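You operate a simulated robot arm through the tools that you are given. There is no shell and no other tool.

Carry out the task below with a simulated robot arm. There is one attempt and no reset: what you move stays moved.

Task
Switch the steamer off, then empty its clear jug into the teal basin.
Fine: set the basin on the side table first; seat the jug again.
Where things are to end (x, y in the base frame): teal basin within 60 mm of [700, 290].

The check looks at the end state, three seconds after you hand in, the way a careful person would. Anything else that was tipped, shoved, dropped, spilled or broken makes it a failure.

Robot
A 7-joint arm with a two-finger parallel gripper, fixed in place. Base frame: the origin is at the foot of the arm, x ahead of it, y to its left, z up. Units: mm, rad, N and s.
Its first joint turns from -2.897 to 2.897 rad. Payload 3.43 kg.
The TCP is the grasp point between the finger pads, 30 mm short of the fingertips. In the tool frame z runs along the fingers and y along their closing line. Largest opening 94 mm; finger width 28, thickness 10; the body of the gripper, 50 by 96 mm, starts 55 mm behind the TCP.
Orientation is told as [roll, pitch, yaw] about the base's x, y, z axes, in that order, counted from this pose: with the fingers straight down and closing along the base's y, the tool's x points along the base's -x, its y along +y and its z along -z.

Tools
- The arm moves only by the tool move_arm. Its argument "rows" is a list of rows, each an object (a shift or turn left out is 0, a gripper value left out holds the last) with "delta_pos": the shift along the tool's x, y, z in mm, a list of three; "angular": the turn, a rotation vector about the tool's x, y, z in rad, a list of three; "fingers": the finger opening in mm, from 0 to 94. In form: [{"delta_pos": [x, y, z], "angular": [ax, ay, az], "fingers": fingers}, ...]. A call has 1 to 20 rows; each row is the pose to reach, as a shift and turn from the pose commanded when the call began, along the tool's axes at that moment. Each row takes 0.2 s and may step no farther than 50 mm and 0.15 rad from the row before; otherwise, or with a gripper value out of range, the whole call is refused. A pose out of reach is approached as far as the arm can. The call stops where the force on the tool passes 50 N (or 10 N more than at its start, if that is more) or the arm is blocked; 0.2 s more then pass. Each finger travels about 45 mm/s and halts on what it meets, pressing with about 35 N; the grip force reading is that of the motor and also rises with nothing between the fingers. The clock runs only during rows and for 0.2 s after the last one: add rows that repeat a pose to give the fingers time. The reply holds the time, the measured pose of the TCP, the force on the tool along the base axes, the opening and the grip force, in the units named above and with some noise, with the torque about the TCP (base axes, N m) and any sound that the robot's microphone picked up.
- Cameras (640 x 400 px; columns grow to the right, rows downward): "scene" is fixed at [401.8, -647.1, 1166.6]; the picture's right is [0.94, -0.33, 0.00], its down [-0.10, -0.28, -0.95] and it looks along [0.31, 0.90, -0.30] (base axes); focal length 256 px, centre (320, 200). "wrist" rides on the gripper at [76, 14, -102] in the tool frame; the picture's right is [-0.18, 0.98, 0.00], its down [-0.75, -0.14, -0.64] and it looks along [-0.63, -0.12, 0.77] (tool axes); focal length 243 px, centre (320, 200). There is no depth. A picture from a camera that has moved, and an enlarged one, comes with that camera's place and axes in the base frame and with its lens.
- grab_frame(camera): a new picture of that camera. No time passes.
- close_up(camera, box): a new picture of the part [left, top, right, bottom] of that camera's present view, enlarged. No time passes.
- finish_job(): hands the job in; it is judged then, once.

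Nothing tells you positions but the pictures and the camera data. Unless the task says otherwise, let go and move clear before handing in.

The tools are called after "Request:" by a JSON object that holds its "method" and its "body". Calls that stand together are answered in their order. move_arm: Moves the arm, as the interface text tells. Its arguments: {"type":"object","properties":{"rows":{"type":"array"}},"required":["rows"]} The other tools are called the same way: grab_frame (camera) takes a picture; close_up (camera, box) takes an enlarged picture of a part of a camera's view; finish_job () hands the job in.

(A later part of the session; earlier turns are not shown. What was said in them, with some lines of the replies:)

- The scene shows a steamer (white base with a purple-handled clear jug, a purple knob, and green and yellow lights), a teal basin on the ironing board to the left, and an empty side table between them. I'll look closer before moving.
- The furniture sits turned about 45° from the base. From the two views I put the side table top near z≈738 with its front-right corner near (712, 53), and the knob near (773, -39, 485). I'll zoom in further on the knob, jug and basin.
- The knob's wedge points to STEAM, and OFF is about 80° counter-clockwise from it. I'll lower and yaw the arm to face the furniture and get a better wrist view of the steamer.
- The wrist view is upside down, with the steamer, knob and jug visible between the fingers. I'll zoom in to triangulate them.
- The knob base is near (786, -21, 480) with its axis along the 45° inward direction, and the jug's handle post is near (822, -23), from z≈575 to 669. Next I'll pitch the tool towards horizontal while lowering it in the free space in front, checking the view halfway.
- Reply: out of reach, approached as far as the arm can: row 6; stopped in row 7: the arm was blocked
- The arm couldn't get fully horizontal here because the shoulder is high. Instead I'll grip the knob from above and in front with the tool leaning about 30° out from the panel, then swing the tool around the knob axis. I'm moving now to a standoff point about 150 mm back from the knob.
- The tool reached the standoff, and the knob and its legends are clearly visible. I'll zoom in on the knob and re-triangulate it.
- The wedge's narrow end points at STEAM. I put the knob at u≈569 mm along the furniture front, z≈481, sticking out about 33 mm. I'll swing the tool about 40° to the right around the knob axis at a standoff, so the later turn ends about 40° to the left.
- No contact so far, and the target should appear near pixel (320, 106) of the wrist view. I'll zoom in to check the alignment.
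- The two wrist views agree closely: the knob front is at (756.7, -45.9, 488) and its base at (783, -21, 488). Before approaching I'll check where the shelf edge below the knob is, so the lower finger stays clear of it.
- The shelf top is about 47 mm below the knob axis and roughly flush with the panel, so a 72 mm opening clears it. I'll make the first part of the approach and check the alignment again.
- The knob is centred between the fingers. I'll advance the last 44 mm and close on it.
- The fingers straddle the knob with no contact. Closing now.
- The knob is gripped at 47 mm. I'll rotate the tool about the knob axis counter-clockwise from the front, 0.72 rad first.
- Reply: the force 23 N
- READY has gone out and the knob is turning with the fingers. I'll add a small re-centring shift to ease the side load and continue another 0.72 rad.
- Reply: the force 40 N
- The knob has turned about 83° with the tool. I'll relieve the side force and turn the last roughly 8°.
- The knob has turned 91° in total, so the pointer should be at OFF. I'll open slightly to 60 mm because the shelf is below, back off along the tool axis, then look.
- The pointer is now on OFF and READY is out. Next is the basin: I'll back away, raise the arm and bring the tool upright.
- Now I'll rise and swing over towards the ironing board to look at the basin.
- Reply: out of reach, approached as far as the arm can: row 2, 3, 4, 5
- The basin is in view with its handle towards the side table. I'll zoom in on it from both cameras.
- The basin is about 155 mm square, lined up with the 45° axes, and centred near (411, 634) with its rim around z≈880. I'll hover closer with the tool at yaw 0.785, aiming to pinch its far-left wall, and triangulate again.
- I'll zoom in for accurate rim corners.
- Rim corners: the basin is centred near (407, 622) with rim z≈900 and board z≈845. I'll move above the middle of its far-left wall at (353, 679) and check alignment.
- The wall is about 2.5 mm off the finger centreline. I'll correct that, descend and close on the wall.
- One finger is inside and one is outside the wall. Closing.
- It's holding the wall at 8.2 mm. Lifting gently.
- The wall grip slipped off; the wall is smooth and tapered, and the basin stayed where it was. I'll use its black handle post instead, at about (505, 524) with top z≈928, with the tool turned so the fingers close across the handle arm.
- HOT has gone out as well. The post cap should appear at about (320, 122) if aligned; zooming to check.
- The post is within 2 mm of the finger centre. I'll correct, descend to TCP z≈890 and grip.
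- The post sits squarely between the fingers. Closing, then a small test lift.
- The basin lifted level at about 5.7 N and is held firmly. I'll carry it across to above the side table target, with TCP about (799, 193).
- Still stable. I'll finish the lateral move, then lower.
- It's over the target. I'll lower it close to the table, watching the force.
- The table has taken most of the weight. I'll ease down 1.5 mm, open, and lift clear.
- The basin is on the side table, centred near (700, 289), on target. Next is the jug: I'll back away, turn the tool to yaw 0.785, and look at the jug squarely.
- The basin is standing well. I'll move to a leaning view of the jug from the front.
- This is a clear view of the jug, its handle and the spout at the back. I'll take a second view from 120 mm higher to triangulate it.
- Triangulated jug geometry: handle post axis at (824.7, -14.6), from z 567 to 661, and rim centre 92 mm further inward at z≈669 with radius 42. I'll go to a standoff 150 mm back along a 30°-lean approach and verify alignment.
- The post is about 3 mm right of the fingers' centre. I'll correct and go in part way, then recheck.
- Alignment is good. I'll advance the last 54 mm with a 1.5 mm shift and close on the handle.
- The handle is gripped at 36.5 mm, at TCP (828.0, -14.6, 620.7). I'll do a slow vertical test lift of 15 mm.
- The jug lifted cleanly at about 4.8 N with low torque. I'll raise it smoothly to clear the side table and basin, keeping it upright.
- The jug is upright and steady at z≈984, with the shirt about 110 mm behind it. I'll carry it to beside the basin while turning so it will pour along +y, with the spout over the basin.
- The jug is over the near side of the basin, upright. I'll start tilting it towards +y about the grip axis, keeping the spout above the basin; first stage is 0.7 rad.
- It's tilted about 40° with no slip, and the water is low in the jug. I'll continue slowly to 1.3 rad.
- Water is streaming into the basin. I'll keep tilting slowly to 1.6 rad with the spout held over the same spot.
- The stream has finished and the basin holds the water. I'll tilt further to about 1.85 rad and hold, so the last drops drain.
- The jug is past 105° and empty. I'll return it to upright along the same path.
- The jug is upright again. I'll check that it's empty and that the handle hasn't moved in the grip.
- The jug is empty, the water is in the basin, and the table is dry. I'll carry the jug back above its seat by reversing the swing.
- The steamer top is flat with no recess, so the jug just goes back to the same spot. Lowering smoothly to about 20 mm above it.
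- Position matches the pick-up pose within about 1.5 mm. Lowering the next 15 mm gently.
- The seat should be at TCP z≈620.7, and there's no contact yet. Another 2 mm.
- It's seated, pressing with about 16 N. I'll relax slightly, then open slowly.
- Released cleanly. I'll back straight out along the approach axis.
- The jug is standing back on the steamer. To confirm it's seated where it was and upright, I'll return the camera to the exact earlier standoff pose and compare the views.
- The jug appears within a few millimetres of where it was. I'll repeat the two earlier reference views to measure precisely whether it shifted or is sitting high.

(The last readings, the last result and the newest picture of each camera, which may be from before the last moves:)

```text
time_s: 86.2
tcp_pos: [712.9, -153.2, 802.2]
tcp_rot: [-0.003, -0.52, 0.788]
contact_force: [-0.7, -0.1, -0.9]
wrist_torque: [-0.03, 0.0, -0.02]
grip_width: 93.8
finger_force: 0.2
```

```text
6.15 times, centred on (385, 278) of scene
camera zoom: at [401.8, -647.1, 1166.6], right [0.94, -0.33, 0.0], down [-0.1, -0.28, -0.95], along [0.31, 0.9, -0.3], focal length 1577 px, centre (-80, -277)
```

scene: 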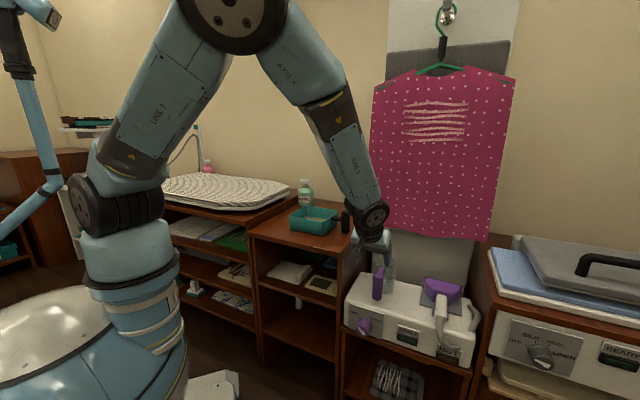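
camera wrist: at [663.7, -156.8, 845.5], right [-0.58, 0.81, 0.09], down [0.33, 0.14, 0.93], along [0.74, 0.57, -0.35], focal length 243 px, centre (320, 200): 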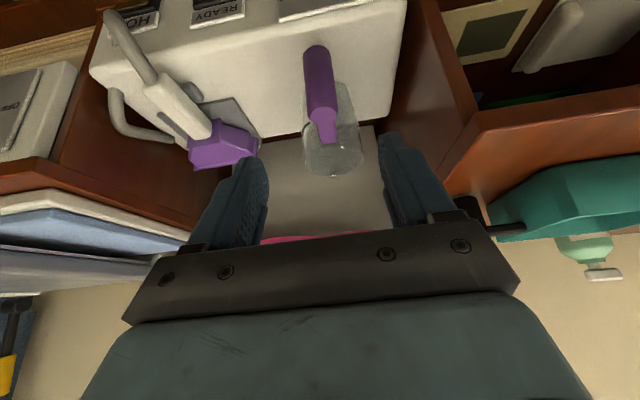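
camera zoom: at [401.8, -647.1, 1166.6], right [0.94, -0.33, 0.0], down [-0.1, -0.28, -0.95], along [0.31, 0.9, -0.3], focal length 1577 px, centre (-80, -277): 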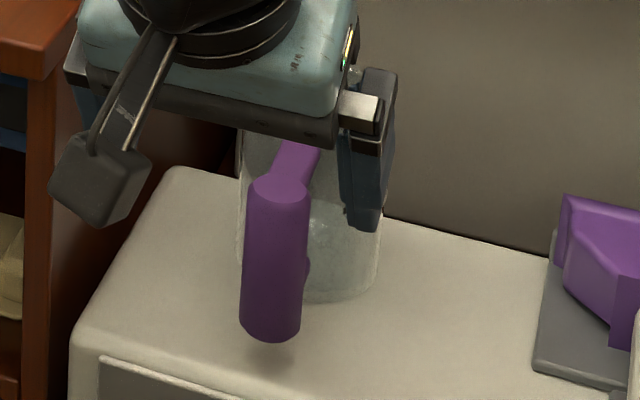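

Measured against the reference views, the jug stands flat and upright, about 6 mm from its original spot on the flat steamer top. Now I'll move the arm well clear and inspect everything one last time.

Request:
{"method": "move_arm", "body": {"rows": [{"delta_pos": [-5, 0, -40], "angular": [0, 0.06, 0]}, {"delta_pos": [-10, 0, -80], "angular": [0, 0.12, 0]}, {"delta_pos": [-10, 0, -125], "angular": [0, 0.2, 0]}, {"delta_pos": [-10, 0, -170], "angular": [0, 0.28, 0]}, {"delta_pos": [-10, 0, -210], "angular": [0, 0.36, 0]}, {"delta_pos": [-10, 0, -240], "angular": [0, 0.44, 0]}, {"delta_pos": [-10, 0, -250], "angular": [0, 0.5, 0]}, {"delta_pos": [-10, 0, -250], "angular": [0, 0.5, 0]}]}}

Request:
{"method": "grab_frame", "body": {"camera": "scene"}}

Request:
{"method": "grab_frame", "body": {"camera": "wrist"}}

Request:
{"method": "close_up", "body": {"camera": "scene", "box": [330, 240, 490, 370]}}

Request:
{"method": "close_up", "body": {"camera": "scene", "box": [240, 160, 380, 260]}}

```text
time_s: 88.0
tcp_pos: [628.4, -233.1, 1025.1]
tcp_rot: [-0.005, -0.018, 0.788]
contact_force: [0.4, -0.7, -0.3]
wrist_torque: [-0.02, -0.02, 0.0]
grip_width: 94.1
finger_force: 0.0
```

```text
taken
```

scene: 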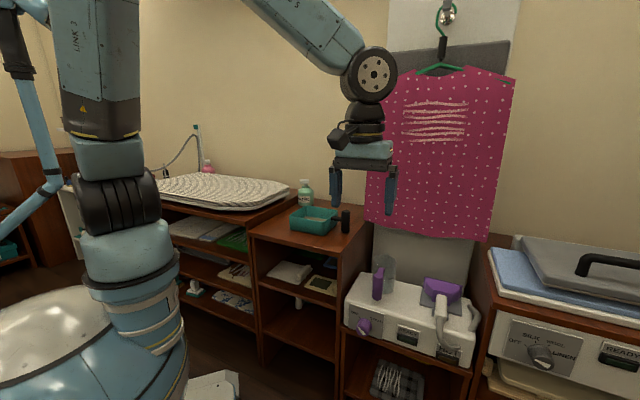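

```text
taken
camera wrist: at [562.7, -278.1, 1126.4], right [-0.56, 0.83, 0.0], down [0.62, 0.43, 0.66], along [0.54, 0.37, -0.75], focal length 243 px, centre (320, 200)
```

wrist: 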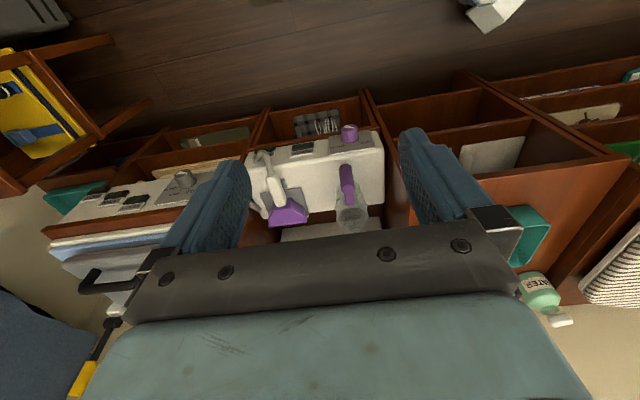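

```text
3.08 times, centred on (410, 305) of scene
camera zoom: at [401.8, -647.1, 1166.6], right [0.94, -0.33, 0.0], down [-0.1, -0.28, -0.95], along [0.31, 0.9, -0.3], focal length 788 px, centre (43, -123)
```

zoom: 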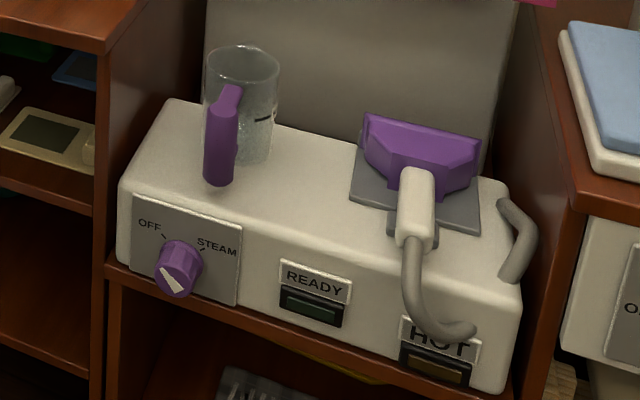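

```text
4.00 times, centred on (310, 210) of scene
camera zoom: at [401.8, -647.1, 1166.6], right [0.94, -0.33, 0.0], down [-0.1, -0.28, -0.95], along [0.31, 0.9, -0.3], focal length 1025 px, centre (360, 160)
```

zoom: 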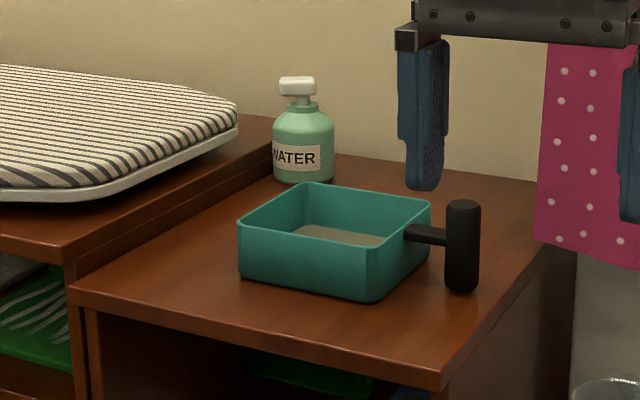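

The knob is on OFF with both lights out, the basin holds the water on the side table, and the jug stands on the steamer. One last close look at the jug for leftover water.

Request:
{"method": "close_up", "body": {"camera": "scene", "box": [362, 248, 412, 304]}}

Request:
{"method": "close_up", "body": {"camera": "wrist", "box": [310, 110, 400, 240]}}

```text
7.14 times, centred on (387, 276) of scene
camera zoom: at [401.8, -647.1, 1166.6], right [0.94, -0.33, 0.0], down [-0.1, -0.28, -0.95], along [0.31, 0.9, -0.3], focal length 1830 px, centre (-159, -343)
```

zoom: 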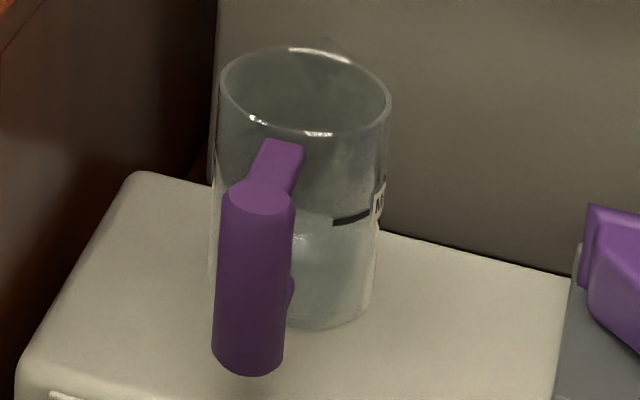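

```text
3.08 times, centred on (355, 175) of wrist
camera zoom: at [562.7, -278.1, 1126.4], right [-0.56, 0.83, 0.0], down [0.62, 0.43, 0.66], along [0.54, 0.37, -0.75], focal length 746 px, centre (212, 277)
```

zoom: 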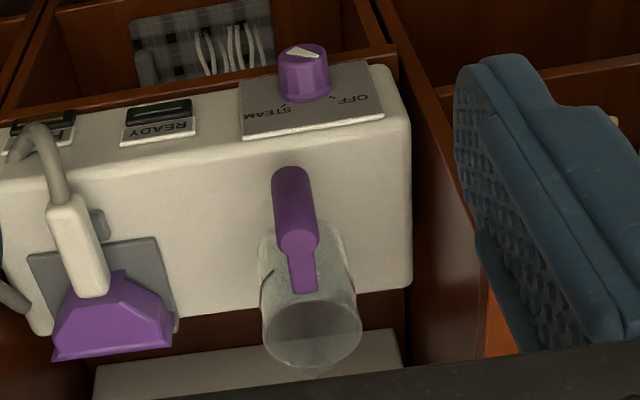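

All checks look right:
- **Steamer:** the knob is at OFF and both lights are out.
- **Jug:** it's empty, upright and back on the steamer.
- **Basin:** it's on the side table near (700, 289) with the water in it.
- **Surroundings:** I see no spills or other disturbance, and the arm is clear.

Handing in.

Request:
{"method": "finish_job", "body": {}}

```text
The job is handed in.
```

I switched the steamer off, set the teal basin on the side table, emptied the jug into it, and put the jug back on the steamer. The job is handed in; I haven't seen the check's result.

- **Steamer:** the knob points at OFF, and the READY and HOT lights are both out.
- **Basin:** it is centred near (700, 289), about 1 mm from the target by my camera measurements, and it holds the water.
- **Jug:** it looks empty and stands upright on the steamer's flat top. It sits about 6 mm from where it started, because it crept slightly in the grip during the pour. I left it there rather than handle it again.
- **First basin grip:** my first attempt was on the basin's wall and slipped off, but the basin did not move. I carried it by its handle instead.
- **Surroundings:** in the last pictures I saw no spills and nothing else disturbed. The arm is clear of everything.
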